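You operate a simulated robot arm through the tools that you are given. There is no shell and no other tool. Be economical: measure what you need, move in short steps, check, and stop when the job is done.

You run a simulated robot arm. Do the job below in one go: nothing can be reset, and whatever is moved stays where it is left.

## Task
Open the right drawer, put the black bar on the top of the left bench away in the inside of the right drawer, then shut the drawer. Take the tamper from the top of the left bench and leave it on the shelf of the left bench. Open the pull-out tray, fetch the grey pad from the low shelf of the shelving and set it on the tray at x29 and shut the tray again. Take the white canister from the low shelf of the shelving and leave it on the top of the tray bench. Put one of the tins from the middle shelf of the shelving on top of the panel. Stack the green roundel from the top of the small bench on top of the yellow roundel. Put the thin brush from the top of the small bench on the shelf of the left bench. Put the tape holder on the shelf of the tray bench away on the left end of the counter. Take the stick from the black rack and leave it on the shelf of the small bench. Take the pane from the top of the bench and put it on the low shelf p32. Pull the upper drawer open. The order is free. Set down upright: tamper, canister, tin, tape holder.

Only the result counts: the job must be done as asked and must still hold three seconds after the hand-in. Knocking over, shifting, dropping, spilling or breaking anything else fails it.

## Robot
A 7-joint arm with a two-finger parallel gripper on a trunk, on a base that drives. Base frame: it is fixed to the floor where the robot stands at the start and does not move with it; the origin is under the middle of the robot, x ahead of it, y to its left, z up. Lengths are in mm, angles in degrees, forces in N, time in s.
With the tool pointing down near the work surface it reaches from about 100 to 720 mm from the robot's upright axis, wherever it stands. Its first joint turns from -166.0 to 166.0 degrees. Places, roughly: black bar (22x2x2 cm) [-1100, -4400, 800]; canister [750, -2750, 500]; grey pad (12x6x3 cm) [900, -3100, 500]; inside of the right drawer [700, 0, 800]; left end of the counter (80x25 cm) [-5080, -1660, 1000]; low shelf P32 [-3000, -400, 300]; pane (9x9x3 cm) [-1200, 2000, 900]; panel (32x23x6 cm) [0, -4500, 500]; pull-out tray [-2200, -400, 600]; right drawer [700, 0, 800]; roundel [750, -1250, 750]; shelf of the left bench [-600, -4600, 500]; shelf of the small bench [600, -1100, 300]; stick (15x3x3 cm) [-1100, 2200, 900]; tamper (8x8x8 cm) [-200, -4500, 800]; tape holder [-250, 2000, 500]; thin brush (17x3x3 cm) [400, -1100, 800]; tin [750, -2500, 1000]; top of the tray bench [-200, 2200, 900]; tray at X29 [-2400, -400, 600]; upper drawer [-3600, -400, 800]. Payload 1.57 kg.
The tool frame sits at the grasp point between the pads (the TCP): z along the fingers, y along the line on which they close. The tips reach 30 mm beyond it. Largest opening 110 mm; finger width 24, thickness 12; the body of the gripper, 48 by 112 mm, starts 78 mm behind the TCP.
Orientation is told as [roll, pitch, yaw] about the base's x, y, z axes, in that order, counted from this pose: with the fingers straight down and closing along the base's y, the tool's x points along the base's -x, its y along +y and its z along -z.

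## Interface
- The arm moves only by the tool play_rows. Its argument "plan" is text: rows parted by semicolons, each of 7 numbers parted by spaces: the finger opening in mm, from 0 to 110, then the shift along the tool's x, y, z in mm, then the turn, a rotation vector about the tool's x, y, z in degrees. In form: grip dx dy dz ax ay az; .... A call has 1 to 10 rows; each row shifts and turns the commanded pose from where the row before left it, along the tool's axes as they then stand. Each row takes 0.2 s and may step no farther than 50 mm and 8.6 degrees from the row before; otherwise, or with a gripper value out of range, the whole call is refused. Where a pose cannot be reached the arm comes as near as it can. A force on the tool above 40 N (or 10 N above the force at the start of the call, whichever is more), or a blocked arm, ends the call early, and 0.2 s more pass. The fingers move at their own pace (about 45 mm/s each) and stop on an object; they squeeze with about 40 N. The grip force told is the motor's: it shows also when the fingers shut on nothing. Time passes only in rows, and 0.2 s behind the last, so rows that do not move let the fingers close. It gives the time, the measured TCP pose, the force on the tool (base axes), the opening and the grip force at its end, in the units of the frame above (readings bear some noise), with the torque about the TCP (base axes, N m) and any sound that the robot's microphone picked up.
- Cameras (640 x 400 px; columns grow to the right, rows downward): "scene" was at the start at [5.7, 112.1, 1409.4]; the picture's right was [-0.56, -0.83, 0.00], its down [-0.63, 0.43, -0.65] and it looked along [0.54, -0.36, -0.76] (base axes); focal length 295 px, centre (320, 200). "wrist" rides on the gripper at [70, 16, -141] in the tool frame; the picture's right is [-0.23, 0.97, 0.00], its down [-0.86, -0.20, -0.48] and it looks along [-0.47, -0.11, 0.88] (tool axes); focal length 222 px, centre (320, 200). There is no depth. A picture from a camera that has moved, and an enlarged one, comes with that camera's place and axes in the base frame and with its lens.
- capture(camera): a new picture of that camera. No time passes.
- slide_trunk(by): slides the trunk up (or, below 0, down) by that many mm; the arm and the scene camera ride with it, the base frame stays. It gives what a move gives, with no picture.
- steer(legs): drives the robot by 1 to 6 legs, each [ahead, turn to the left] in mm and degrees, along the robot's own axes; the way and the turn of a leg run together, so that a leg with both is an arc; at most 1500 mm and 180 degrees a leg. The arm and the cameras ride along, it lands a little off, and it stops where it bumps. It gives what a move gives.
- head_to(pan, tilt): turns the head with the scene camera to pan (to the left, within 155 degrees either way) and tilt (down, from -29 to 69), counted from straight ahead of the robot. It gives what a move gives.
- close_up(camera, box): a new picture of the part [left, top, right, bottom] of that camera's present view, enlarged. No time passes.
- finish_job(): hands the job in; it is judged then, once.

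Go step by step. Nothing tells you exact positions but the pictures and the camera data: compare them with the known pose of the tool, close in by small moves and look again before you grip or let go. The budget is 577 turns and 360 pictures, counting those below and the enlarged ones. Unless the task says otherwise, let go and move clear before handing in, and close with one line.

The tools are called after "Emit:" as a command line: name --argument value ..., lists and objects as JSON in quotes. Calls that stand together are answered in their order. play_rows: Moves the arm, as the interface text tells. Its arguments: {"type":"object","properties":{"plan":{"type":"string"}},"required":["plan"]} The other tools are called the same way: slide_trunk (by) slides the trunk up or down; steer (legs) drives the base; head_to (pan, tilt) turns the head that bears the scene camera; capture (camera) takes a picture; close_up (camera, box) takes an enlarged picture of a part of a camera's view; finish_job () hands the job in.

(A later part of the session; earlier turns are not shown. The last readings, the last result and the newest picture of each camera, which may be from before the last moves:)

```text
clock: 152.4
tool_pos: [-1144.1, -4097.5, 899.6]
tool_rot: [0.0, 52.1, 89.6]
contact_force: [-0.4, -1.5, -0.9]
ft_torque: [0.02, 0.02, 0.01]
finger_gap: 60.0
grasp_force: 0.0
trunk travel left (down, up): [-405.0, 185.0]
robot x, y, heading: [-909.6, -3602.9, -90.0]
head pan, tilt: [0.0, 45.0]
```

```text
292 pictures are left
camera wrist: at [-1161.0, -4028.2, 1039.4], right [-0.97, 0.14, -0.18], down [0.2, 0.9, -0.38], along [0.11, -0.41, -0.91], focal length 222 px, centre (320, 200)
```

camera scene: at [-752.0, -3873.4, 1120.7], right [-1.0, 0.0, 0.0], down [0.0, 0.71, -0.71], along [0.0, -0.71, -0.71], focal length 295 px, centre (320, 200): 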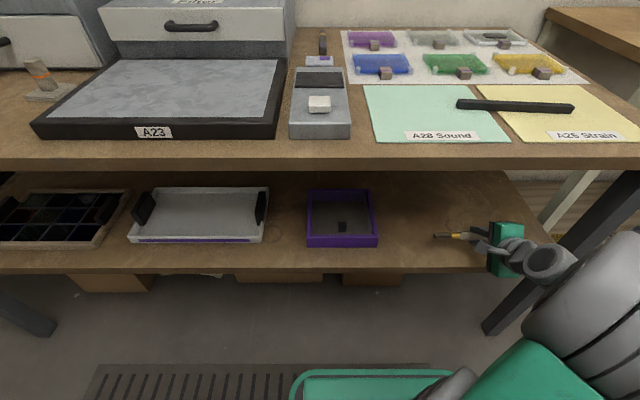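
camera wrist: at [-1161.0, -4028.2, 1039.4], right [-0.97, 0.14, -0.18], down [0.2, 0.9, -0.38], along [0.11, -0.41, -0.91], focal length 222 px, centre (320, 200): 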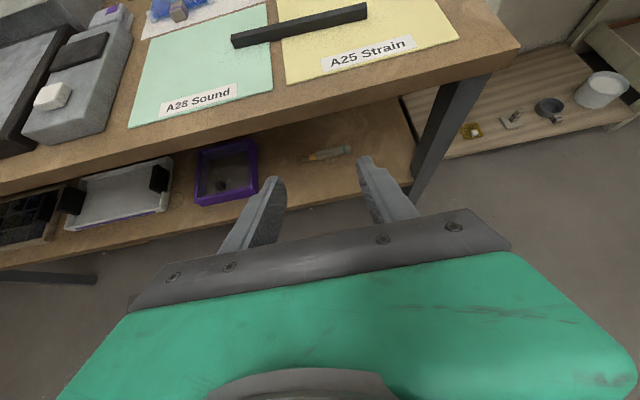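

Emit:
steer --legs '[[0, 90], [930, 0], [0, -90]]'

Emit:
capture --camera "scene"

Emit:
capture --camera "wrist"

```text
clock: 165.1
tool_pos: [-194.9, -4084.9, 899.5]
tool_rot: [0.1, 52.1, 90.4]
contact_force: [-0.6, 1.3, -0.8]
ft_torque: [-0.04, 0.03, 0.03]
finger_gap: 59.8
grasp_force: 0.0
trunk travel left (down, up): [-405.0, 185.0]
robot x, y, heading: [33.2, -3588.4, -89.5]
head pan, tilt: [0.0, 45.0]
```

```text
291 pictures are left
camera scene: at [192.8, -3606.4, 1470.7], right [-1.0, -0.01, 0.0], down [-0.01, 0.71, -0.71], along [0.01, -0.71, -0.71], focal length 295 px, centre (320, 200)
```

scene: 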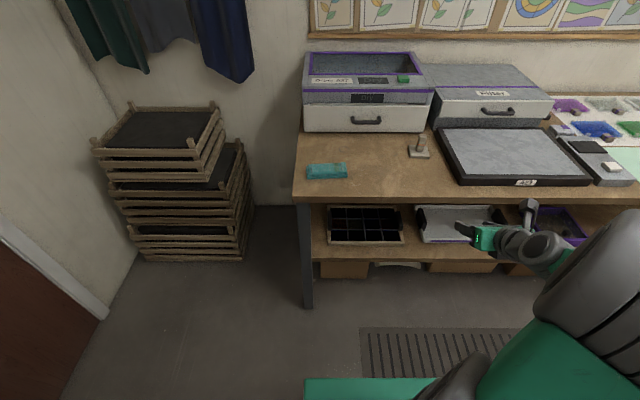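

```text
290 pictures are left
camera wrist: at [-211.8, -4014.3, 1039.4], right [-0.97, 0.13, -0.18], down [0.19, 0.9, -0.38], along [0.11, -0.41, -0.91], focal length 222 px, centre (320, 200)
```

wrist: 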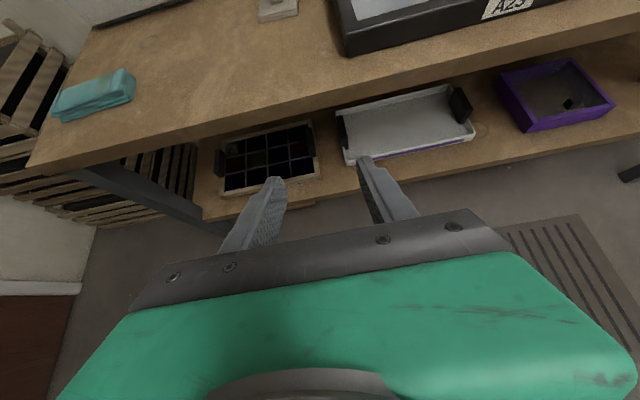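

Emit:
close_up --camera "scene" --box '[380, 120, 460, 170]'

Emit:
close_up --camera "scene" --box '[300, 190, 460, 290]'

```text
8.00 times, centred on (420, 145) of scene
camera zoom: at [192.8, -3606.4, 1470.7], right [-1.0, -0.01, 0.0], down [-0.01, 0.71, -0.71], along [0.01, -0.71, -0.71], focal length 2361 px, centre (-480, 640)
```

zoom: 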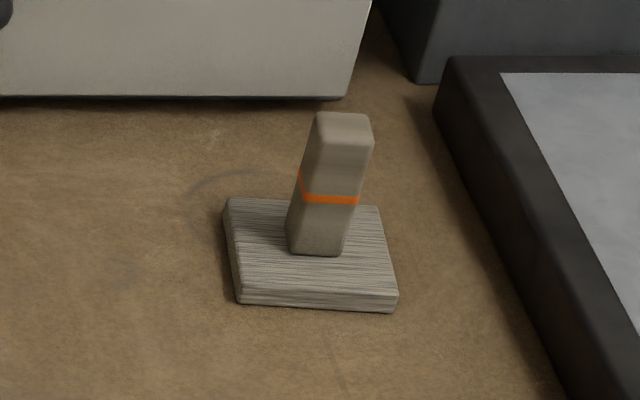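

```text
4.00 times, centred on (380, 240) of scene
camera zoom: at [192.8, -3606.4, 1470.7], right [-1.0, -0.01, 0.0], down [-0.01, 0.71, -0.71], along [0.01, -0.71, -0.71], focal length 1181 px, centre (80, 40)
```

zoom: 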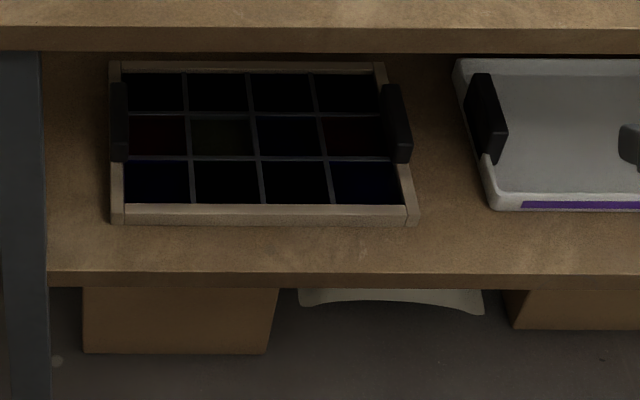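

Emit:
steer --legs '[[360, 0]]'

Emit:
capture --camera "wrist"

Emit:
close_up --camera "scene" --box '[340, 60, 580, 210]'

```text
clock: 167.4
tool_pos: [-192.9, -4441.5, 898.6]
tool_rot: [0.1, 52.1, 90.3]
contact_force: [-0.1, -1.2, -0.5]
ft_torque: [0.0, -0.01, 0.0]
finger_gap: 60.1
grasp_force: 0.0
trunk travel left (down, up): [-405.0, 185.0]
robot x, y, heading: [39.5, -3948.3, -89.5]
head pan, tilt: [0.0, 45.0]
```

```text
287 pictures are left
camera wrist: at [-210.1, -4373.3, 1039.4], right [-0.97, 0.14, -0.18], down [0.2, 0.9, -0.38], along [0.11, -0.41, -0.91], focal length 222 px, centre (320, 200)
```

wrist: 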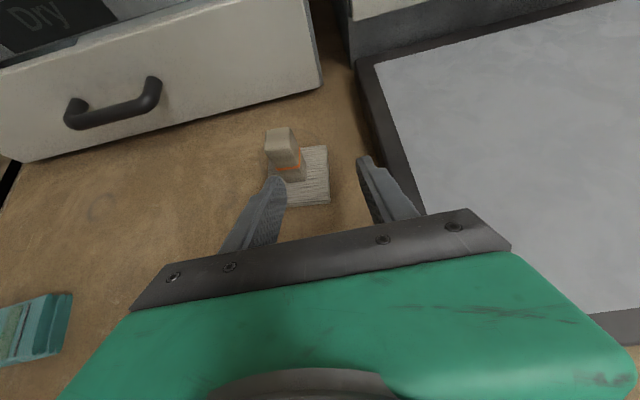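

```text
2.67 times, centred on (460, 135) of scene
camera zoom: at [195.7, -3966.6, 1470.7], right [-1.0, -0.01, 0.0], down [0.0, 0.71, -0.71], along [0.0, -0.71, -0.71], focal length 787 px, centre (-53, 373)
```

zoom: 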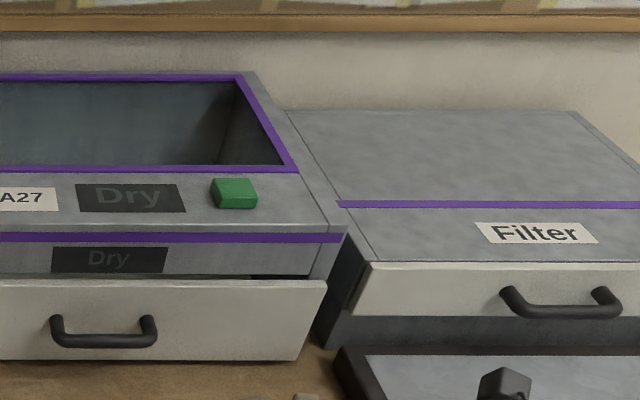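

Emit:
play_rows --plan "60 7 -33 0 0 0 0;60 0 0 30 0 0 0;60 0 0 20 0 0 0"

Emit:
capture --camera "wrist"

```text
clock: 168.2
tool_pos: [-159.2, -4486.6, 871.8]
tool_rot: [0.0, 52.2, 90.2]
contact_force: [-0.3, 0.1, -0.4]
ft_torque: [0.0, -0.04, -0.03]
finger_gap: 60.2
grasp_force: 0.1
trunk travel left (down, up): [-405.0, 185.0]
robot x, y, heading: [36.6, -3946.3, -89.5]
head pan, tilt: [0.0, 45.0]
```

```text
285 pictures are left
camera wrist: at [-176.8, -4416.9, 1012.7], right [-0.97, 0.14, -0.18], down [0.2, 0.9, -0.38], along [0.11, -0.41, -0.91], focal length 222 px, centre (320, 200)
```

wrist: 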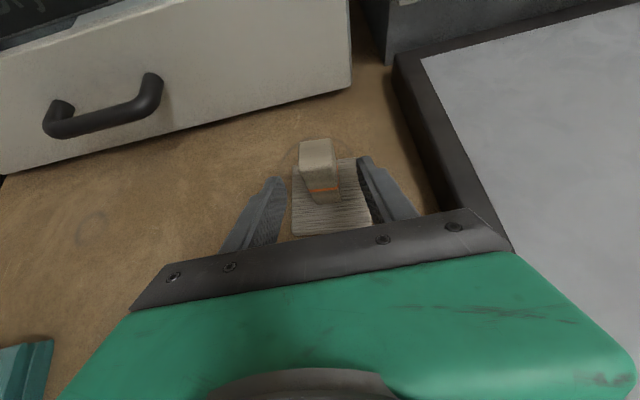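

Emit:
play_rows --plan "60 0 0 20 0 0 0;60 0 0 20 0 0 0"

Emit:
capture --camera "wrist"

```text
clock: 168.8
tool_pos: [-161.7, -4519.4, 858.8]
tool_rot: [1.0, 53.3, 91.0]
contact_force: [1.1, 8.6, 39.8]
ft_torque: [-0.48, 1.23, -0.15]
finger_gap: 60.4
grasp_force: 0.3
trunk travel left (down, up): [-405.0, 185.0]
robot x, y, heading: [37.9, -3945.1, -89.5]
head pan, tilt: [0.0, 45.0]
```

```text
284 pictures are left
camera wrist: at [-176.9, -4447.1, 997.8], right [-0.98, 0.13, -0.17], down [0.19, 0.9, -0.4], along [0.1, -0.42, -0.9], focal length 222 px, centre (320, 200)
```

wrist: 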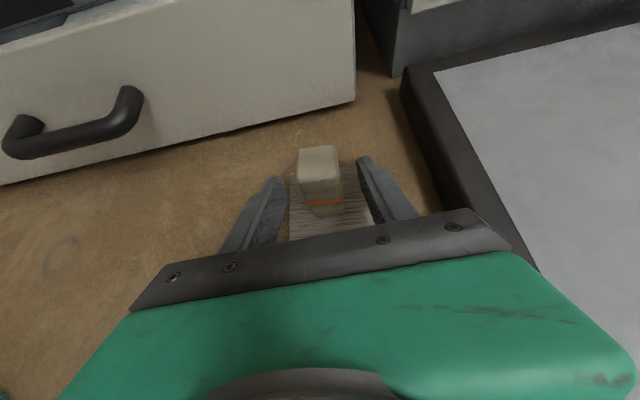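

Emit:
play_rows --plan "60 9 0 -7 0 0 0;60 2 0 -1.5 0 0 0"

Emit:
close_up --camera "wrist" --box '[220, 110, 420, 235]'

```text
clock: 169.4
tool_pos: [-159.7, -4517.1, 859.1]
tool_rot: [-0.1, 51.8, 90.1]
contact_force: [-2.1, -2.4, 7.7]
ft_torque: [-0.2, 0.31, 0.03]
finger_gap: 62.0
grasp_force: 1.3
trunk travel left (down, up): [-405.0, 185.0]
robot x, y, heading: [37.2, -3948.3, -89.6]
head pan, tilt: [0.0, 45.0]
```

```text
3.20 times, centred on (320, 172) of wrist
camera zoom: at [-176.8, -4448.5, 1000.6], right [-0.97, 0.14, -0.18], down [0.2, 0.91, -0.38], along [0.11, -0.4, -0.91], focal length 711 px, centre (320, 288)
```

zoom: 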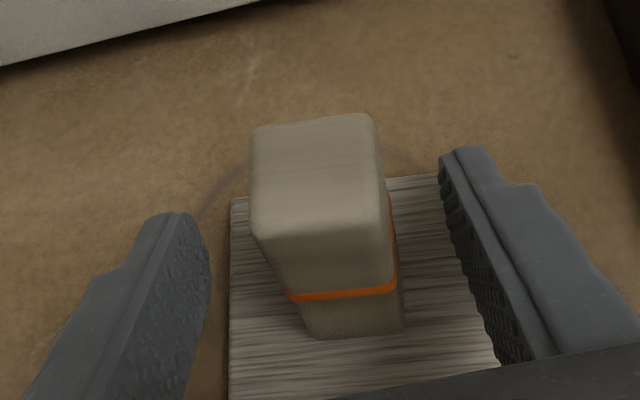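

Emit:
play_rows --plan "60 5 0 -4 0 0 0;60 2 0 -1.5 0 0 0;30 0 0 0 0 0 0;0 0 0 0 0 0 0;0 0 0 0 0 0 0;0 0 0 0 0 0 0;0 0 0 0 0 0 0;0 0 0 0 0 0 0"

Emit:
play_rows --plan "0 4 0 -3 0 0 0;0 8 0 -6 0 0 0;0 16 0 -12 0 0 0;0 16 0 -12 0 0 0;0 16 0 -12 0 0 0"

Emit:
capture --camera "wrist"

```text
clock: 171.2
tool_pos: [-158.7, -4518.2, 871.8]
tool_rot: [0.0, 52.1, 90.4]
contact_force: [-0.4, 0.7, 0.6]
ft_torque: [-0.01, 0.05, -0.02]
finger_gap: 23.5
grasp_force: 36.0
trunk travel left (down, up): [-405.0, 185.0]
robot x, y, heading: [38.0, -3946.5, -89.3]
head pan, tilt: [0.0, 45.0]
```

```text
clock: 172.4
tool_pos: [-158.2, -4519.6, 945.3]
tool_rot: [0.0, 52.1, 90.3]
contact_force: [0.3, 0.5, -1.3]
ft_torque: [0.01, -0.01, 0.02]
finger_gap: 23.7
grasp_force: 35.9
trunk travel left (down, up): [-405.0, 185.0]
robot x, y, heading: [40.3, -3947.8, -89.8]
head pan, tilt: [0.0, 45.0]
```

```text
282 pictures are left
camera wrist: at [-175.9, -4449.5, 1086.1], right [-0.97, 0.14, -0.18], down [0.2, 0.9, -0.38], along [0.11, -0.41, -0.91], focal length 222 px, centre (320, 200)
```

wrist: 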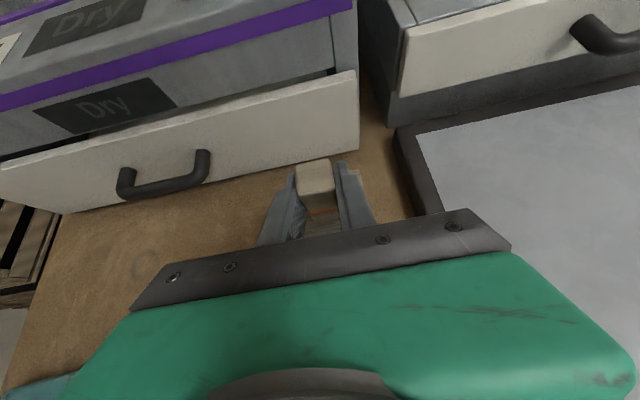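

Emit:
steer --legs '[[-360, 0], [0, -90], [812, 0], [0, 90]]'

Emit:
slide_trunk --by -350

Emit:
capture --camera "scene"

```text
clock: 186.4
tool_pos: [-993.0, -4145.9, 946.1]
tool_rot: [0.0, 52.1, 89.5]
contact_force: [0.1, -0.1, -1.0]
ft_torque: [0.01, 0.01, 0.01]
finger_gap: 23.4
grasp_force: 36.2
trunk travel left (down, up): [-405.0, 185.0]
robot x, y, heading: [-789.4, -3578.0, -90.4]
head pan, tilt: [0.0, 45.0]
```

```text
clock: 189.8
tool_pos: [-994.0, -4145.8, 594.8]
tool_rot: [0.1, 52.0, 89.5]
contact_force: [-0.3, 0.1, -1.5]
ft_torque: [0.02, 0.02, 0.03]
finger_gap: 23.5
grasp_force: 35.6
trunk travel left (down, up): [-55.0, 535.0]
robot x, y, heading: [-787.2, -3571.7, -90.5]
head pan, tilt: [0.0, 45.0]
```

```text
281 pictures are left
camera scene: at [-632.3, -3598.3, 1120.7], right [-1.0, 0.01, 0.0], down [0.0, 0.71, -0.71], along [0.0, -0.71, -0.71], focal length 295 px, centre (320, 200)
```

scene: 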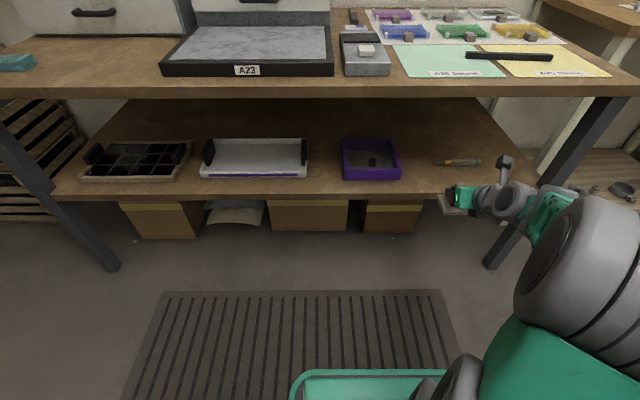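

Emit:
play_rows --plan "0 -15.8 -12 12.3 0 0 0;0 -15.8 -12 12.3 0 0 0"

Emit:
steer --legs '[[200, 0.5]]'

Emit:
capture --camera "scene"

Emit:
capture --camera "wrist"

```text
clock: 190.4
tool_pos: [-969.5, -4146.7, 555.2]
tool_rot: [0.1, 52.1, 89.5]
contact_force: [0.3, 0.5, -2.4]
ft_torque: [0.0, 0.0, -0.02]
finger_gap: 23.8
grasp_force: 35.8
trunk travel left (down, up): [-55.0, 535.0]
robot x, y, heading: [-788.8, -3576.8, -90.2]
head pan, tilt: [0.0, 45.0]
```

```text
clock: 192.0
tool_pos: [-964.3, -4343.0, 555.3]
tool_rot: [0.1, 52.1, 90.1]
contact_force: [-0.4, 0.0, -1.1]
ft_torque: [0.0, 0.01, -0.02]
finger_gap: 23.8
grasp_force: 35.9
trunk travel left (down, up): [-55.0, 535.0]
robot x, y, heading: [-790.9, -3770.6, -90.1]
head pan, tilt: [0.0, 45.0]
```

```text
280 pictures are left
camera scene: at [-632.4, -3792.6, 1120.7], right [-1.0, 0.0, 0.0], down [0.0, 0.71, -0.71], along [0.0, -0.71, -0.71], focal length 295 px, centre (320, 200)
```

scene: 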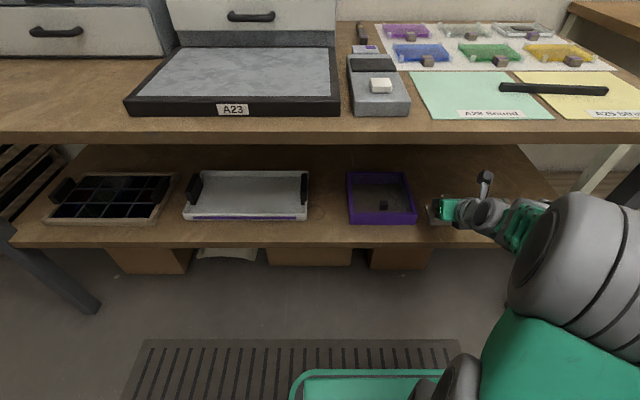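

```text
279 pictures are left
camera wrist: at [-981.4, -4274.2, 696.3], right [-0.97, 0.14, -0.18], down [0.2, 0.9, -0.38], along [0.11, -0.41, -0.91], focal length 222 px, centre (320, 200)
```

wrist: 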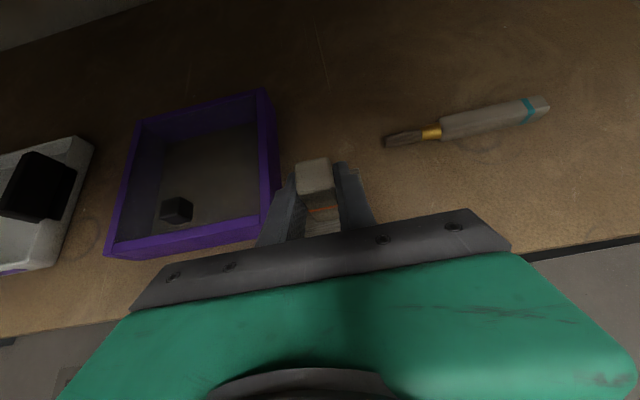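

Emit:
play_rows --plan "0 13 10.5 16.5 0 0 0;0 13 10.5 16.5 0 0 0"

Emit:
capture --camera "wrist"

Emit:
close_up --camera "scene" --box '[340, 150, 540, 275]'

```text
clock: 192.6
tool_pos: [-986.4, -4385.9, 557.4]
tool_rot: [0.0, 52.2, 90.0]
contact_force: [0.8, 0.1, -1.5]
ft_torque: [0.01, 0.02, 0.04]
finger_gap: 23.5
grasp_force: 35.3
trunk travel left (down, up): [-55.0, 535.0]
robot x, y, heading: [-786.5, -3769.5, -89.9]
head pan, tilt: [0.0, 45.0]
```

```text
278 pictures are left
camera wrist: at [-1002.7, -4316.1, 697.3], right [-0.97, 0.14, -0.18], down [0.2, 0.9, -0.38], along [0.11, -0.41, -0.91], focal length 222 px, centre (320, 200)
```

wrist: 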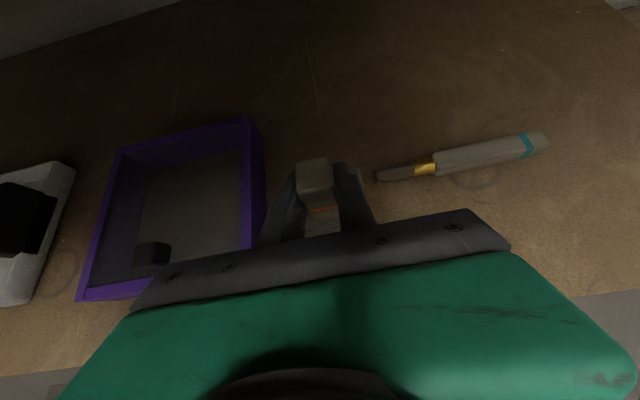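

```text
3.20 times, centred on (440, 212) of scene
camera zoom: at [-632.3, -3792.5, 1120.7], right [-1.0, 0.0, 0.0], down [0.0, 0.71, -0.71], along [0.0, -0.71, -0.71], focal length 944 px, centre (-64, 160)
```

zoom: 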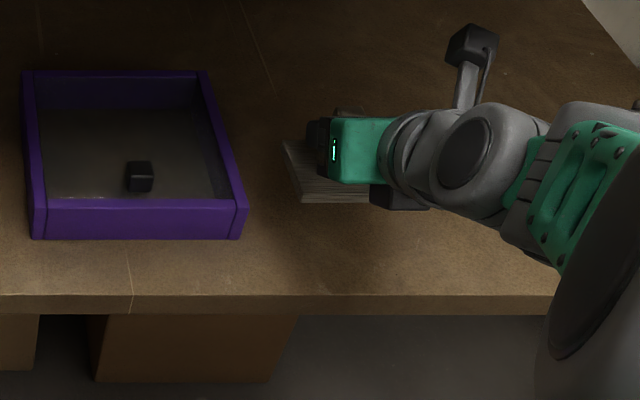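

Emit:
play_rows --plan "0 -5 -10 -6.3 0 0 0;0 -7.9 0 6.1 0 0 0;0 -7.9 0 6.1 0 0 0"

Emit:
play_rows --plan "0 -2.4 0 1.8 0 0 0;0 -2.4 0 1.8 0 0 0"

Emit:
capture --camera "wrist"

```text
clock: 193.4
tool_pos: [-977.2, -4377.9, 535.9]
tool_rot: [0.0, 52.1, 90.0]
contact_force: [-0.4, 0.3, -2.0]
ft_torque: [-0.02, -0.04, 0.03]
finger_gap: 23.6
grasp_force: 35.9
trunk travel left (down, up): [-55.0, 535.0]
robot x, y, heading: [-787.0, -3769.4, -89.7]
head pan, tilt: [0.0, 45.0]
```

```text
clock: 194.0
tool_pos: [-974.8, -4378.6, 530.3]
tool_rot: [0.0, 52.0, 89.9]
contact_force: [0.5, -0.8, -1.2]
ft_torque: [-0.02, 0.01, 0.0]
finger_gap: 23.7
grasp_force: 35.8
trunk travel left (down, up): [-55.0, 535.0]
robot x, y, heading: [-791.8, -3771.8, -89.8]
head pan, tilt: [0.0, 45.0]
```

```text
276 pictures are left
camera wrist: at [-992.6, -4308.5, 670.1], right [-0.97, 0.14, -0.18], down [0.2, 0.9, -0.38], along [0.11, -0.41, -0.91], focal length 222 px, centre (320, 200)
```

wrist: 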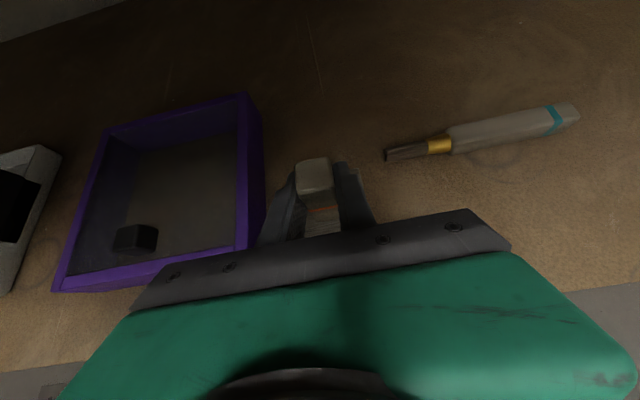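

Still free of the shelf. I lower by small steps until it touches.

Emit:
play_rows --plan "0 -2.4 0 1.8 0 0 0;0 -1.6 0 1.2 0 0 0;0 0 0 0 0 0 0"

Emit:
play_rows --plan "0 -2.4 0 1.8 0 0 0;0 -1.6 0 1.2 0 0 0;0 0 0 0 0 0 0"

Emit:
play_rows --plan "0 -2.4 0 1.8 0 0 0;0 -1.6 0 1.2 0 0 0;0 0 0 0 0 0 0"

```text
clock: 194.8
tool_pos: [-975.9, -4377.7, 525.2]
tool_rot: [0.1, 52.1, 90.1]
contact_force: [0.2, 0.2, -1.6]
ft_torque: [0.0, 0.02, 0.03]
finger_gap: 23.5
grasp_force: 35.4
trunk travel left (down, up): [-55.0, 535.0]
robot x, y, heading: [-790.9, -3770.3, -89.8]
head pan, tilt: [0.0, 45.0]
```

```text
clock: 195.6
tool_pos: [-974.7, -4377.6, 520.1]
tool_rot: [0.1, 52.1, 90.1]
contact_force: [-0.1, -0.3, -0.9]
ft_torque: [-0.01, 0.04, 0.0]
finger_gap: 23.5
grasp_force: 35.6
trunk travel left (down, up): [-55.0, 535.0]
robot x, y, heading: [-788.7, -3773.9, -90.1]
head pan, tilt: [0.0, 45.0]
```

```text
clock: 196.4
tool_pos: [-975.2, -4377.5, 514.9]
tool_rot: [0.0, 52.1, 90.1]
contact_force: [0.9, -0.3, -1.2]
ft_torque: [0.01, -0.02, -0.01]
finger_gap: 23.3
grasp_force: 35.7
trunk travel left (down, up): [-55.0, 535.0]
robot x, y, heading: [-790.5, -3774.5, -89.9]
head pan, tilt: [0.0, 45.0]
```

Emit:
play_rows --plan "0 -2.4 0 1.8 0 0 0;0 -1.6 0 1.2 0 0 0;0 0 0 0 0 0 0"

Emit:
play_rows --plan "0 -1.6 0 1.2 0 0 0;0 -1.6 0 1.2 0 0 0;0 0 0 0 0 0 0"

Emit:
close_up --camera "scene" --box '[380, 170, 500, 245]'

```text
clock: 197.2
tool_pos: [-975.4, -4377.4, 513.4]
tool_rot: [0.1, 52.3, 90.2]
contact_force: [0.8, 2.0, 11.2]
ft_torque: [0.52, -0.36, 0.0]
finger_gap: 23.4
grasp_force: 35.2
trunk travel left (down, up): [-55.0, 535.0]
robot x, y, heading: [-788.6, -3774.1, -89.8]
head pan, tilt: [0.0, 45.0]
```

```text
clock: 198.0
tool_pos: [-975.3, -4378.3, 510.6]
tool_rot: [0.4, 52.6, 90.3]
contact_force: [1.4, 1.4, 32.5]
ft_torque: [-0.05, -0.39, 0.12]
finger_gap: 23.5
grasp_force: 35.6
trunk travel left (down, up): [-55.0, 535.0]
robot x, y, heading: [-788.8, -3769.6, -89.9]
head pan, tilt: [0.0, 45.0]
```

```text
5.33 times, centred on (440, 208) of scene
camera zoom: at [-631.7, -3790.3, 1120.9], right [-1.0, 0.0, 0.0], down [0.0, 0.71, -0.71], along [0.0, -0.71, -0.71], focal length 1574 px, centre (-320, 160)
```

zoom: 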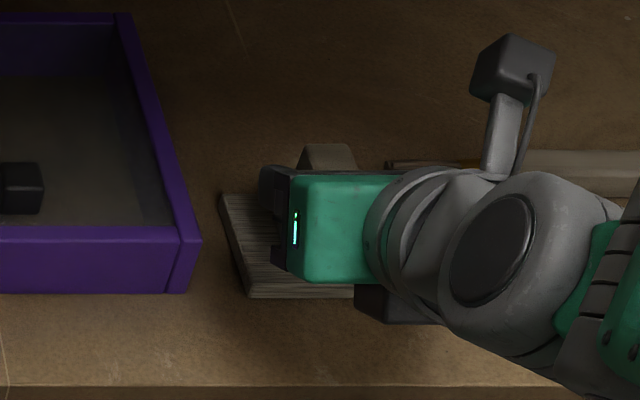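

Emit:
play_rows --plan "0 3 0 -2.4 0 0 0;45 0 0 0 0 0 0;60 0 0 0 0 0 0;60 0 0 0 0 0 0;60 0 0 -15 0 0 0;60 0 0 -25 0 0 0;60 0 0 -30 0 0 0"

Emit:
steer --legs '[[-200, 0]]'

Emit:
capture --camera "scene"

```text
clock: 199.6
tool_pos: [-976.3, -4322.7, 551.5]
tool_rot: [0.0, 52.0, 90.0]
contact_force: [0.2, 0.4, -1.6]
ft_torque: [0.01, 0.01, -0.01]
finger_gap: 60.0
grasp_force: 0.1
trunk travel left (down, up): [-55.0, 535.0]
robot x, y, heading: [-791.3, -3772.7, -89.9]
head pan, tilt: [0.0, 45.0]
```

```text
clock: 201.2
tool_pos: [-975.7, -4121.8, 553.8]
tool_rot: [0.0, 52.1, 90.2]
contact_force: [0.6, 0.5, -0.3]
ft_torque: [0.01, 0.01, -0.02]
finger_gap: 60.1
grasp_force: 0.1
trunk travel left (down, up): [-55.0, 535.0]
robot x, y, heading: [-792.5, -3575.6, -89.7]
head pan, tilt: [0.0, 45.0]
```

```text
274 pictures are left
camera scene: at [-633.1, -3592.0, 1120.7], right [-1.0, 0.0, 0.0], down [0.0, 0.71, -0.71], along [0.0, -0.71, -0.71], focal length 295 px, centre (320, 200)
```

scene: 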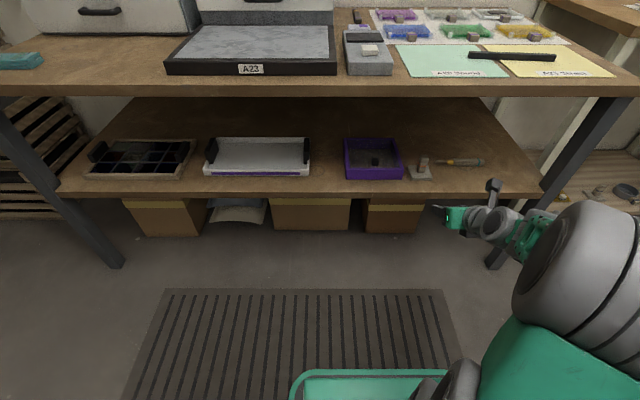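

The tamper is on the shelf. Next is the black bar: I raise the arm, point the tool down and drive up to it.

Emit:
slide_trunk --by 420

Emit:
play_rows --plan "60 0 0 0 0 -8.6 0;60 0 0 0 0 -8.6 0;60 0 0 0 0 -8.6 0;60 0 0 0 0 -8.6 0;60 0 0 0 0 -8.6 0;60 0 0 0 0 -8.6 0;60 0 0 0 0 -0.5 -8.5;60 0 0 0 0 0 -8.5;60 0 0 0 0 0 -8.5;60 0 0 0 0 0 -8.5"

Emit:
play_rows --plan "60 0 0 0 0 0 -8.5;60 0 0 0 0 0 -8.5;60 0 0 0 0 0 -8.5;60 0 0 0 0 0 -8.5;60 0 0 0 0 0 -8.5;60 0 0 0 0 0 -8.5;60 0 0 0 0 0 -5"

Emit:
steer --legs '[[0, -30], [410, 0], [0, 30]]'

Emit:
capture --camera "wrist"

Emit:
capture --camera "scene"

```text
refused: 420 is not a number from -400 to 400
```

```text
clock: 203.4
tool_pos: [-975.0, -4123.2, 553.3]
tool_rot: [0.0, 0.0, 124.3]
contact_force: [0.7, -1.1, 0.3]
ft_torque: [0.01, -0.04, -0.02]
finger_gap: 60.0
grasp_force: 0.0
trunk travel left (down, up): [-55.0, 535.0]
robot x, y, heading: [-787.8, -3571.7, -89.1]
head pan, tilt: [0.0, 45.0]
```

```text
clock: 205.0
tool_pos: [-975.1, -4122.8, 552.6]
tool_rot: [0.0, 0.0, -179.8]
contact_force: [-0.7, 0.7, -0.3]
ft_torque: [-0.01, 0.0, 0.02]
finger_gap: 60.0
grasp_force: 0.0
trunk travel left (down, up): [-55.0, 535.0]
robot x, y, heading: [-792.9, -3574.8, -89.7]
head pan, tilt: [0.0, 45.0]
```

```text
clock: 208.5
tool_pos: [-1376.7, -4222.5, 549.7]
tool_rot: [-1.4, 0.3, 149.8]
contact_force: [-2.1, 8.5, 2.1]
ft_torque: [-1.27, -0.34, -0.22]
finger_gap: 60.0
grasp_force: 0.1
trunk travel left (down, up): [-55.0, 535.0]
robot x, y, heading: [-945.5, -3848.6, -120.0]
head pan, tilt: [0.0, 45.0]
stopped in leg 2: the force on the tool passed its limit at 150 N (the readings are from after the stop); the commanded pose is now the measured one
```

```text
273 pictures are left
camera wrist: at [-1328.3, -4273.2, 690.0], right [-0.69, -0.73, -0.03], down [-0.65, 0.59, 0.48], along [-0.33, 0.34, -0.88], focal length 222 px, centre (320, 200)
```

wrist: 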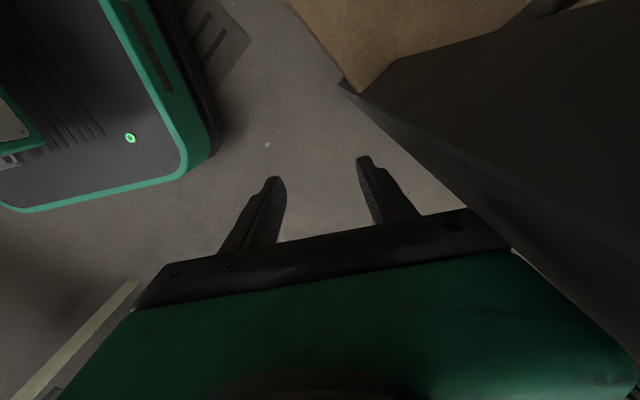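

```text
272 pictures are left
camera scene: at [-819.4, -3940.4, 1120.7], right [-0.87, 0.5, 0.0], down [0.35, 0.61, -0.71], along [-0.35, -0.61, -0.71], focal length 295 px, centre (320, 200)
```

scene: 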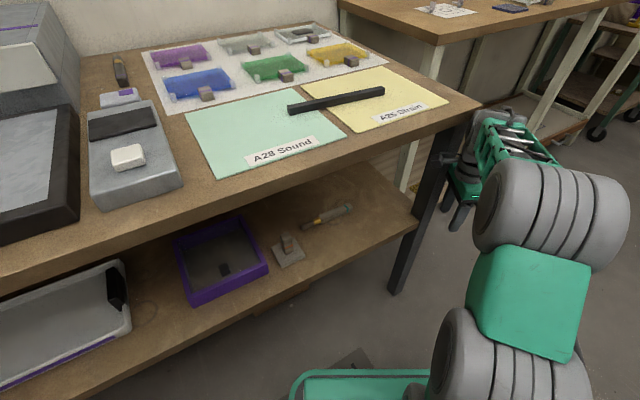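

The trunk move was refused, so the hand bumped the bench leg. Nothing seems displaced. I back off straight and raise the trunk.

Emit:
steer --legs '[[-200, 0]]'

Emit:
slide_trunk --by 390

Emit:
capture --camera "scene"

```text
clock: 210.1
tool_pos: [-1278.1, -4051.0, 549.9]
tool_rot: [-1.4, 0.4, 150.0]
contact_force: [-0.1, -0.1, -0.8]
ft_torque: [0.01, -0.01, 0.01]
finger_gap: 59.8
grasp_force: 0.2
trunk travel left (down, up): [-55.0, 535.0]
robot x, y, heading: [-845.8, -3675.9, -119.5]
head pan, tilt: [0.0, 45.0]
```

```text
clock: 213.8
tool_pos: [-1278.7, -4052.0, 940.5]
tool_rot: [-1.4, 0.4, 150.2]
contact_force: [-0.6, 0.2, -0.1]
ft_torque: [0.01, -0.03, -0.03]
finger_gap: 60.0
grasp_force: 0.0
trunk travel left (down, up): [-445.0, 145.0]
robot x, y, heading: [-845.9, -3674.4, -119.4]
head pan, tilt: [0.0, 45.0]
```

```text
271 pictures are left
camera scene: at [-721.2, -3768.6, 1510.7], right [-0.87, 0.49, 0.0], down [0.35, 0.62, -0.71], along [-0.35, -0.62, -0.71], focal length 295 px, centre (320, 200)
```

scene: 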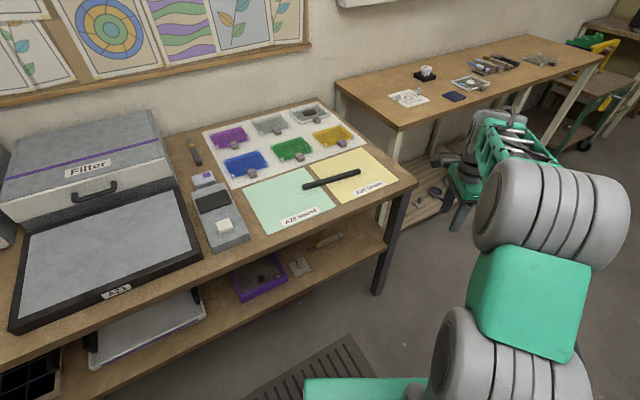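

Emit:
steer --legs '[[290, 0], [0, 29.4]]'

Emit:
capture --camera "wrist"

```text
clock: 217.3
tool_pos: [-1184.4, -4466.6, 939.8]
tool_rot: [-1.4, 0.3, 179.0]
contact_force: [0.1, 0.1, -0.4]
ft_torque: [-0.01, 0.0, -0.02]
finger_gap: 60.3
grasp_force: 0.0
trunk travel left (down, up): [-445.0, 145.0]
robot x, y, heading: [-989.3, -3926.5, -90.7]
head pan, tilt: [0.0, 45.0]
```

```text
270 pictures are left
camera wrist: at [-1116.9, -4486.3, 1079.7], right [-0.24, -0.97, -0.03], down [-0.85, 0.2, 0.48], along [-0.46, 0.14, -0.88], focal length 222 px, centre (320, 200)
```

wrist: 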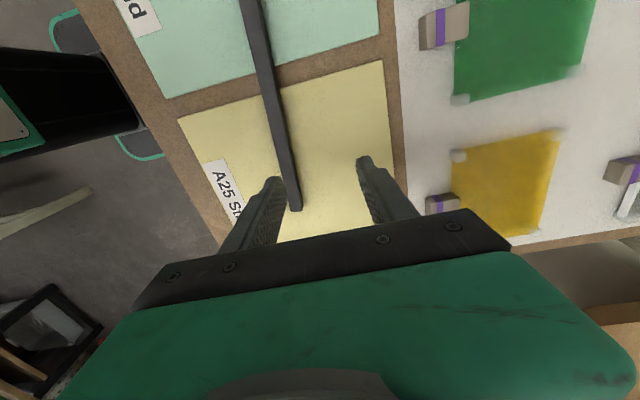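

Emit:
play_rows --plan "60 19 -15 0 -1.4 -0.3 2.5;60 18 -15 0 0 0 2.5;60 0 0 35 0 0 0"

Emit:
capture --camera "wrist"

```text
clock: 218.1
tool_pos: [-1147.0, -4436.8, 906.6]
tool_rot: [0.0, 0.1, 174.0]
contact_force: [0.2, 0.1, 0.1]
ft_torque: [-0.03, -0.02, 0.02]
finger_gap: 60.0
grasp_force: 0.1
trunk travel left (down, up): [-445.0, 145.0]
robot x, y, heading: [-989.6, -3925.0, -90.5]
head pan, tilt: [0.0, 45.0]
```

```text
269 pictures are left
camera wrist: at [-1079.1, -4459.2, 1046.2], right [-0.33, -0.94, 0.0], down [-0.83, 0.29, 0.48], along [-0.45, 0.16, -0.88], focal length 222 px, centre (320, 200)
```

wrist: 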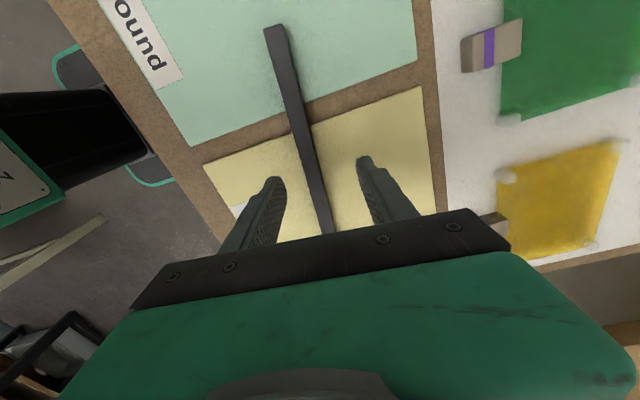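

Emit:
play_rows --plan "55 2 -12 20 0 0 0;55 0 0 25 0 0 0"

Emit:
capture --camera "wrist"

```text
clock: 218.7
tool_pos: [-1144.0, -4425.7, 860.7]
tool_rot: [0.0, 0.0, 174.0]
contact_force: [1.0, 0.8, -0.1]
ft_torque: [-0.03, -0.05, 0.01]
finger_gap: 54.9
grasp_force: 0.0
trunk travel left (down, up): [-445.0, 145.0]
robot x, y, heading: [-989.8, -3928.9, -90.8]
head pan, tilt: [0.0, 45.0]
```

```text
268 pictures are left
camera wrist: at [-1077.2, -4448.2, 1001.4], right [-0.33, -0.94, 0.0], down [-0.83, 0.29, 0.48], along [-0.45, 0.16, -0.88], focal length 222 px, centre (320, 200)
```

wrist: 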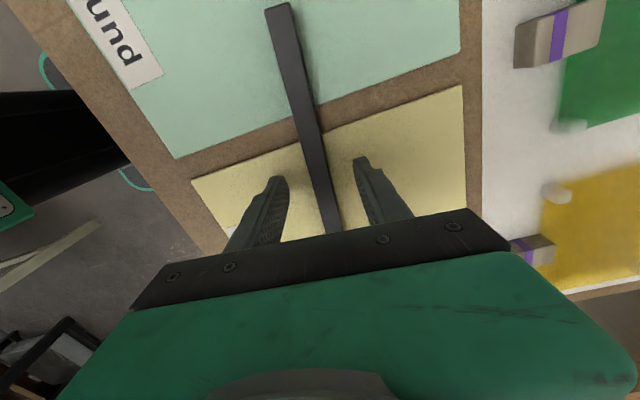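

Emit:
play_rows --plan "55 0 0 8 0 0 0;55 0 0 6 0 0 0;55 0 0 4 0 0 0"

Emit:
play_rows --plan "30 0 0 0 0 0 0;0 0 0 0 0 0 0;0 0 0 0 0 0 0;0 0 0 0 0 0 0;0 0 0 0 0 0 0;0 0 0 0 0 0 0"

```text
clock: 219.3
tool_pos: [-1143.5, -4429.0, 855.3]
tool_rot: [0.7, -0.1, 174.0]
contact_force: [3.7, 7.3, 17.8]
ft_torque: [0.88, -0.28, -0.04]
finger_gap: 61.8
grasp_force: 3.4
trunk travel left (down, up): [-445.0, 145.0]
robot x, y, heading: [-990.2, -3922.9, -90.7]
head pan, tilt: [0.0, 45.0]
stopped in row 3: the force on the tool passed its limit at 46 N (the readings are from after the stop); the commanded pose is now the measured one
```

```text
clock: 220.0
tool_pos: [-1144.5, -4424.6, 854.2]
tool_rot: [0.4, 0.0, 173.9]
contact_force: [0.6, 14.4, 21.3]
ft_torque: [0.82, -0.22, 0.35]
finger_gap: 26.4
grasp_force: 7.7
trunk travel left (down, up): [-445.0, 145.0]
robot x, y, heading: [-989.0, -3927.0, -90.5]
head pan, tilt: [0.0, 45.0]
stopped in row 3: the force on the tool passed its limit at 43 N (the readings are from after the stop); the commanded pose is now the measured one
```

Emit:
play_rows --plan "40 0 0 -5 0 0 0;40 0 0 0 0 0 0"

Emit:
play_rows --plan "20 0 0 0 0 0 0;0 0 0 0 0 0 0;0 0 0 0 0 0 0;0 0 0 0 0 0 0;0 0 0 0 0 0 0;0 0 0 0 0 0 0"

Emit:
capture --camera "wrist"

```text
clock: 220.6
tool_pos: [-1144.2, -4427.7, 857.6]
tool_rot: [0.2, -0.1, 173.9]
contact_force: [0.8, -0.6, 0.2]
ft_torque: [0.01, -0.01, -0.01]
finger_gap: 39.9
grasp_force: 0.1
trunk travel left (down, up): [-445.0, 145.0]
robot x, y, heading: [-988.3, -3925.9, -90.7]
head pan, tilt: [0.0, 45.0]
```

```text
clock: 222.0
tool_pos: [-1144.1, -4427.4, 857.1]
tool_rot: [0.4, -0.1, 173.9]
contact_force: [-0.1, 0.6, 0.7]
ft_torque: [0.03, -0.07, 0.0]
finger_gap: 15.5
grasp_force: 31.0
trunk travel left (down, up): [-445.0, 145.0]
robot x, y, heading: [-988.8, -3926.5, -90.6]
head pan, tilt: [0.0, 45.0]
```

```text
267 pictures are left
camera wrist: at [-1076.2, -4449.5, 997.1], right [-0.33, -0.94, 0.0], down [-0.83, 0.29, 0.48], along [-0.45, 0.15, -0.88], focal length 222 px, centre (320, 200)
```

wrist: 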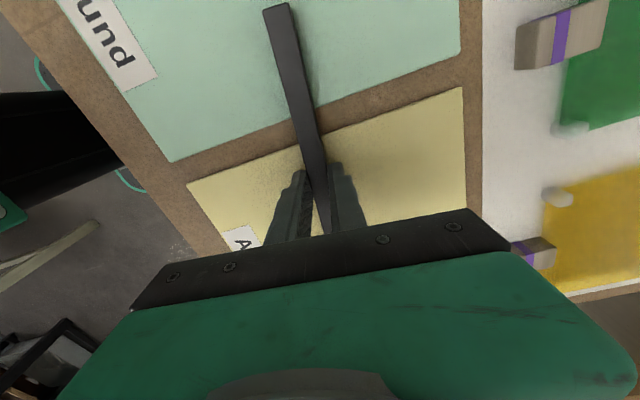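

Gripped at 15.5 mm. I lift it slowly.

Emit:
play_rows --plan "0 0 0 -4 0 0 0;0 0 0 -8 0 0 0;0 0 0 -15 0 0 0;0 0 0 -20 0 0 0;0 0 0 -25 0 0 0;0 0 0 -25 0 0 0"

Emit:
capture --camera "wrist"

```text
clock: 223.4
tool_pos: [-1144.1, -4426.2, 954.2]
tool_rot: [0.3, -0.1, 173.9]
contact_force: [-0.4, 0.8, -2.3]
ft_torque: [0.02, 0.0, -0.03]
finger_gap: 15.4
grasp_force: 31.2
trunk travel left (down, up): [-445.0, 145.0]
robot x, y, heading: [-987.8, -3925.4, -90.7]
head pan, tilt: [0.0, 45.0]
```

```text
266 pictures are left
camera wrist: at [-1077.8, -4449.3, 1094.1], right [-0.33, -0.94, 0.0], down [-0.83, 0.29, 0.48], along [-0.45, 0.15, -0.88], focal length 222 px, centre (320, 200)
```

wrist: 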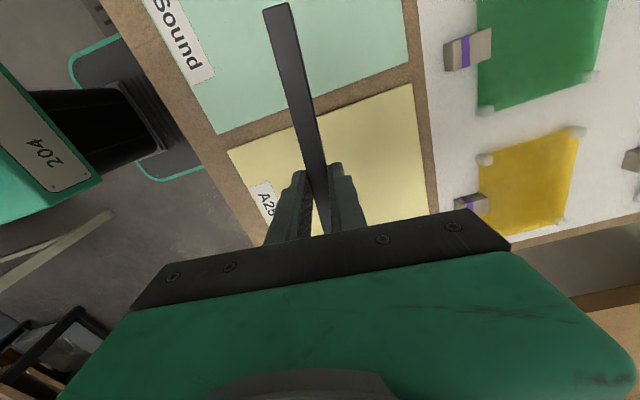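

Emit:
steer --legs '[[-350, 0], [0, 90.7], [840, 0], [0, 90], [1400, 0]]'

Emit:
head_to --pan 0 --tilt 35

Emit:
capture --camera "scene"

```text
clock: 244.1
tool_pos: [-5.9, -1645.6, 954.1]
tool_rot: [0.3, -0.1, -5.7]
contact_force: [0.3, -0.7, -1.1]
ft_torque: [0.0, -0.02, 0.0]
finger_gap: 15.7
grasp_force: 31.3
trunk travel left (down, up): [-445.0, 145.0]
robot x, y, heading: [-159.0, -2148.3, 89.6]
head pan, tilt: [0.0, 45.0]
```

```text
clock: 244.8
tool_pos: [-5.8, -1646.5, 952.7]
tool_rot: [0.3, -0.1, -5.7]
contact_force: [0.2, 0.6, -2.2]
ft_torque: [0.0, -0.03, 0.05]
finger_gap: 15.6
grasp_force: 31.7
trunk travel left (down, up): [-445.0, 145.0]
robot x, y, heading: [-156.1, -2146.1, 89.6]
head pan, tilt: [0.0, 35.0]
```

```text
265 pictures are left
camera scene: at [-311.3, -2117.5, 1525.5], right [1.0, -0.01, 0.0], down [0.0, -0.57, -0.82], along [0.01, 0.82, -0.57], focal length 295 px, centre (320, 200)
```

scene: 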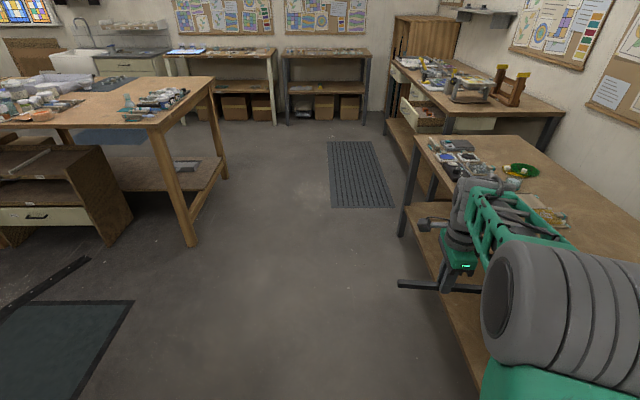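

Emit:
steer --legs '[[1150, 0], [1150, 0], [0, -89.6]]'

Emit:
head_to --pan 0 --tilt 50

Emit:
capture --camera "scene"

Emit:
capture --camera "wrist"

```text
clock: 259.8
tool_pos: [360.3, -20.7, 953.7]
tool_rot: [0.3, -0.2, -94.9]
contact_force: [1.2, -0.3, -1.5]
ft_torque: [-0.02, -0.03, 0.0]
finger_gap: 15.4
grasp_force: 31.3
trunk travel left (down, up): [-445.0, 145.0]
robot x, y, heading: [-141.3, 129.2, 0.5]
head pan, tilt: [0.0, 35.0]
```

```text
clock: 260.6
tool_pos: [361.3, -20.2, 954.6]
tool_rot: [0.4, -0.2, -95.0]
contact_force: [0.1, -0.5, -2.2]
ft_torque: [-0.01, -0.03, -0.01]
finger_gap: 15.5
grasp_force: 31.3
trunk travel left (down, up): [-445.0, 145.0]
robot x, y, heading: [-143.8, 127.1, 0.3]
head pan, tilt: [0.0, 50.0]
```

```text
264 pictures are left
camera scene: at [-124.7, 281.6, 1503.8], right [0.01, -1.0, 0.0], down [-0.77, -0.01, -0.64], along [0.64, 0.0, -0.77], focal length 295 px, centre (320, 200)
```

scene: 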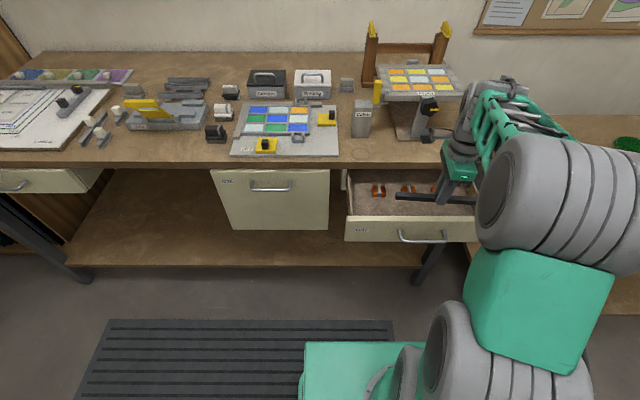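

```text
263 pictures are left
camera wrist: at [382.6, 49.2, 1093.9], right [0.95, -0.31, 0.0], down [-0.27, -0.83, 0.48], along [-0.14, -0.46, -0.88], focal length 222 px, centre (320, 200)
```

wrist: 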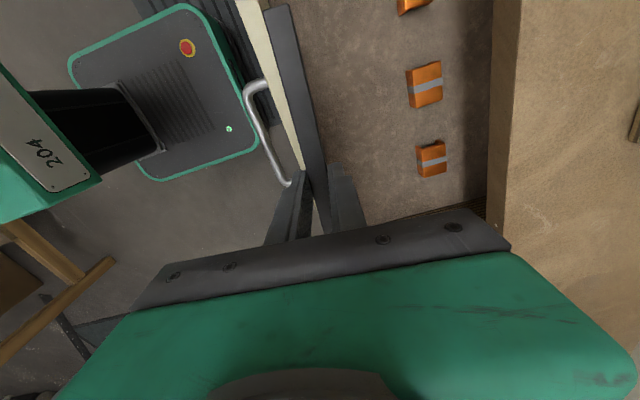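

Emit:
play_rows --plan "0 10 28 0 0 0 -2.5;0 10 29 0 0 0 -2.5;0 0 0 25 0 0 0;0 0 0 25 0 0 0"

Emit:
capture --camera "wrist"

Emit:
close_up --camera "scene" --box '[320, 130, 520, 255]'

```text
clock: 261.6
tool_pos: [419.8, -2.7, 903.7]
tool_rot: [0.1, -0.2, -89.9]
contact_force: [-0.5, 0.7, -1.3]
ft_torque: [0.0, 0.01, 0.01]
finger_gap: 15.6
grasp_force: 31.3
trunk travel left (down, up): [-445.0, 145.0]
robot x, y, heading: [-141.3, 127.0, 0.4]
head pan, tilt: [0.0, 50.0]
```

```text
262 pictures are left
camera wrist: at [434.9, 67.3, 1044.1], right [0.97, -0.23, 0.0], down [-0.2, -0.85, 0.48], along [-0.1, -0.47, -0.88], focal length 222 px, centre (320, 200)
```

wrist: 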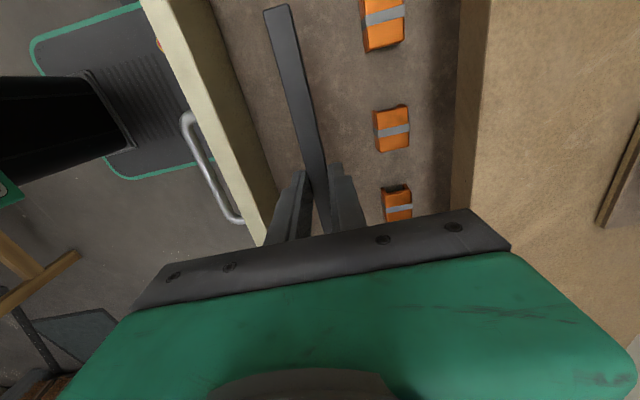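

```text
3.20 times, centred on (420, 192) of scene
camera zoom: at [-124.7, 281.5, 1503.8], right [0.01, -1.0, 0.0], down [-0.77, -0.01, -0.64], along [0.64, 0.0, -0.77], focal length 944 px, centre (0, 224)
```

zoom: 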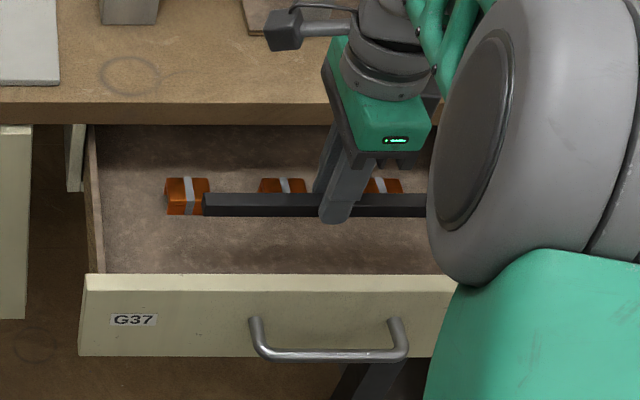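

Emit:
play_rows --plan "0 0 0 20 0 0 0;0 0 0 20 0 0 0;0 0 0 15 0 0 0"

Emit:
capture --camera "wrist"

```text
clock: 262.4
tool_pos: [420.8, -3.2, 848.7]
tool_rot: [0.3, -0.1, -89.9]
contact_force: [-0.7, 0.1, -2.7]
ft_torque: [0.0, -0.01, 0.0]
finger_gap: 15.5
grasp_force: 31.1
trunk travel left (down, up): [-445.0, 145.0]
robot x, y, heading: [-137.5, 127.8, 0.3]
head pan, tilt: [0.0, 50.0]
```

```text
260 pictures are left
camera wrist: at [435.4, 68.0, 988.8], right [0.97, -0.23, 0.0], down [-0.2, -0.85, 0.48], along [-0.1, -0.47, -0.88], focal length 222 px, centre (320, 200)
```

wrist: 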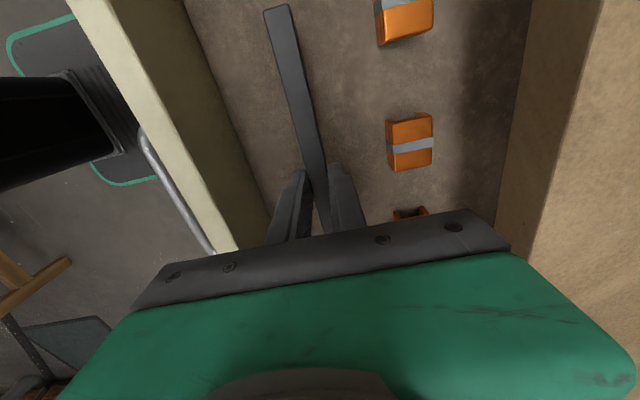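

Emit:
play_rows --plan "0 0 0 8 0 0 0;0 0 0 6 0 0 0;0 0 0 4 0 0 0"

Emit:
play_rows --plan "0 0 0 3 0 0 0;0 0 0 3 0 0 0;0 0 0 3 0 0 0"

Emit:
play_rows --plan "0 0 0 3 0 0 0;0 0 0 3 0 0 0;0 0 0 3 0 0 0"

```text
clock: 263.2
tool_pos: [420.6, -3.7, 831.9]
tool_rot: [0.3, 0.0, -89.9]
contact_force: [0.0, 0.8, -2.8]
ft_torque: [0.0, -0.04, -0.01]
finger_gap: 15.5
grasp_force: 31.4
trunk travel left (down, up): [-445.0, 145.0]
robot x, y, heading: [-139.6, 126.9, 0.1]
head pan, tilt: [0.0, 50.0]
```

```text
clock: 264.0
tool_pos: [421.1, -3.6, 823.5]
tool_rot: [0.3, -0.1, -89.9]
contact_force: [-1.4, 2.2, 5.2]
ft_torque: [0.6, 0.08, 0.03]
finger_gap: 15.4
grasp_force: 31.1
trunk travel left (down, up): [-445.0, 145.0]
robot x, y, heading: [-145.3, 128.0, 0.4]
head pan, tilt: [0.0, 50.0]
```

```text
clock: 264.8
tool_pos: [425.9, -4.1, 820.5]
tool_rot: [1.2, -0.3, -89.8]
contact_force: [1.4, 2.3, 11.2]
ft_torque: [0.44, 0.14, 0.01]
finger_gap: 15.5
grasp_force: 31.0
trunk travel left (down, up): [-445.0, 145.0]
robot x, y, heading: [-141.0, 127.4, 0.2]
head pan, tilt: [0.0, 50.0]
stopped in row 3: the force on the tool passed its limit at 43 N (the readings are from after the stop); the commanded pose is now the measured one
```

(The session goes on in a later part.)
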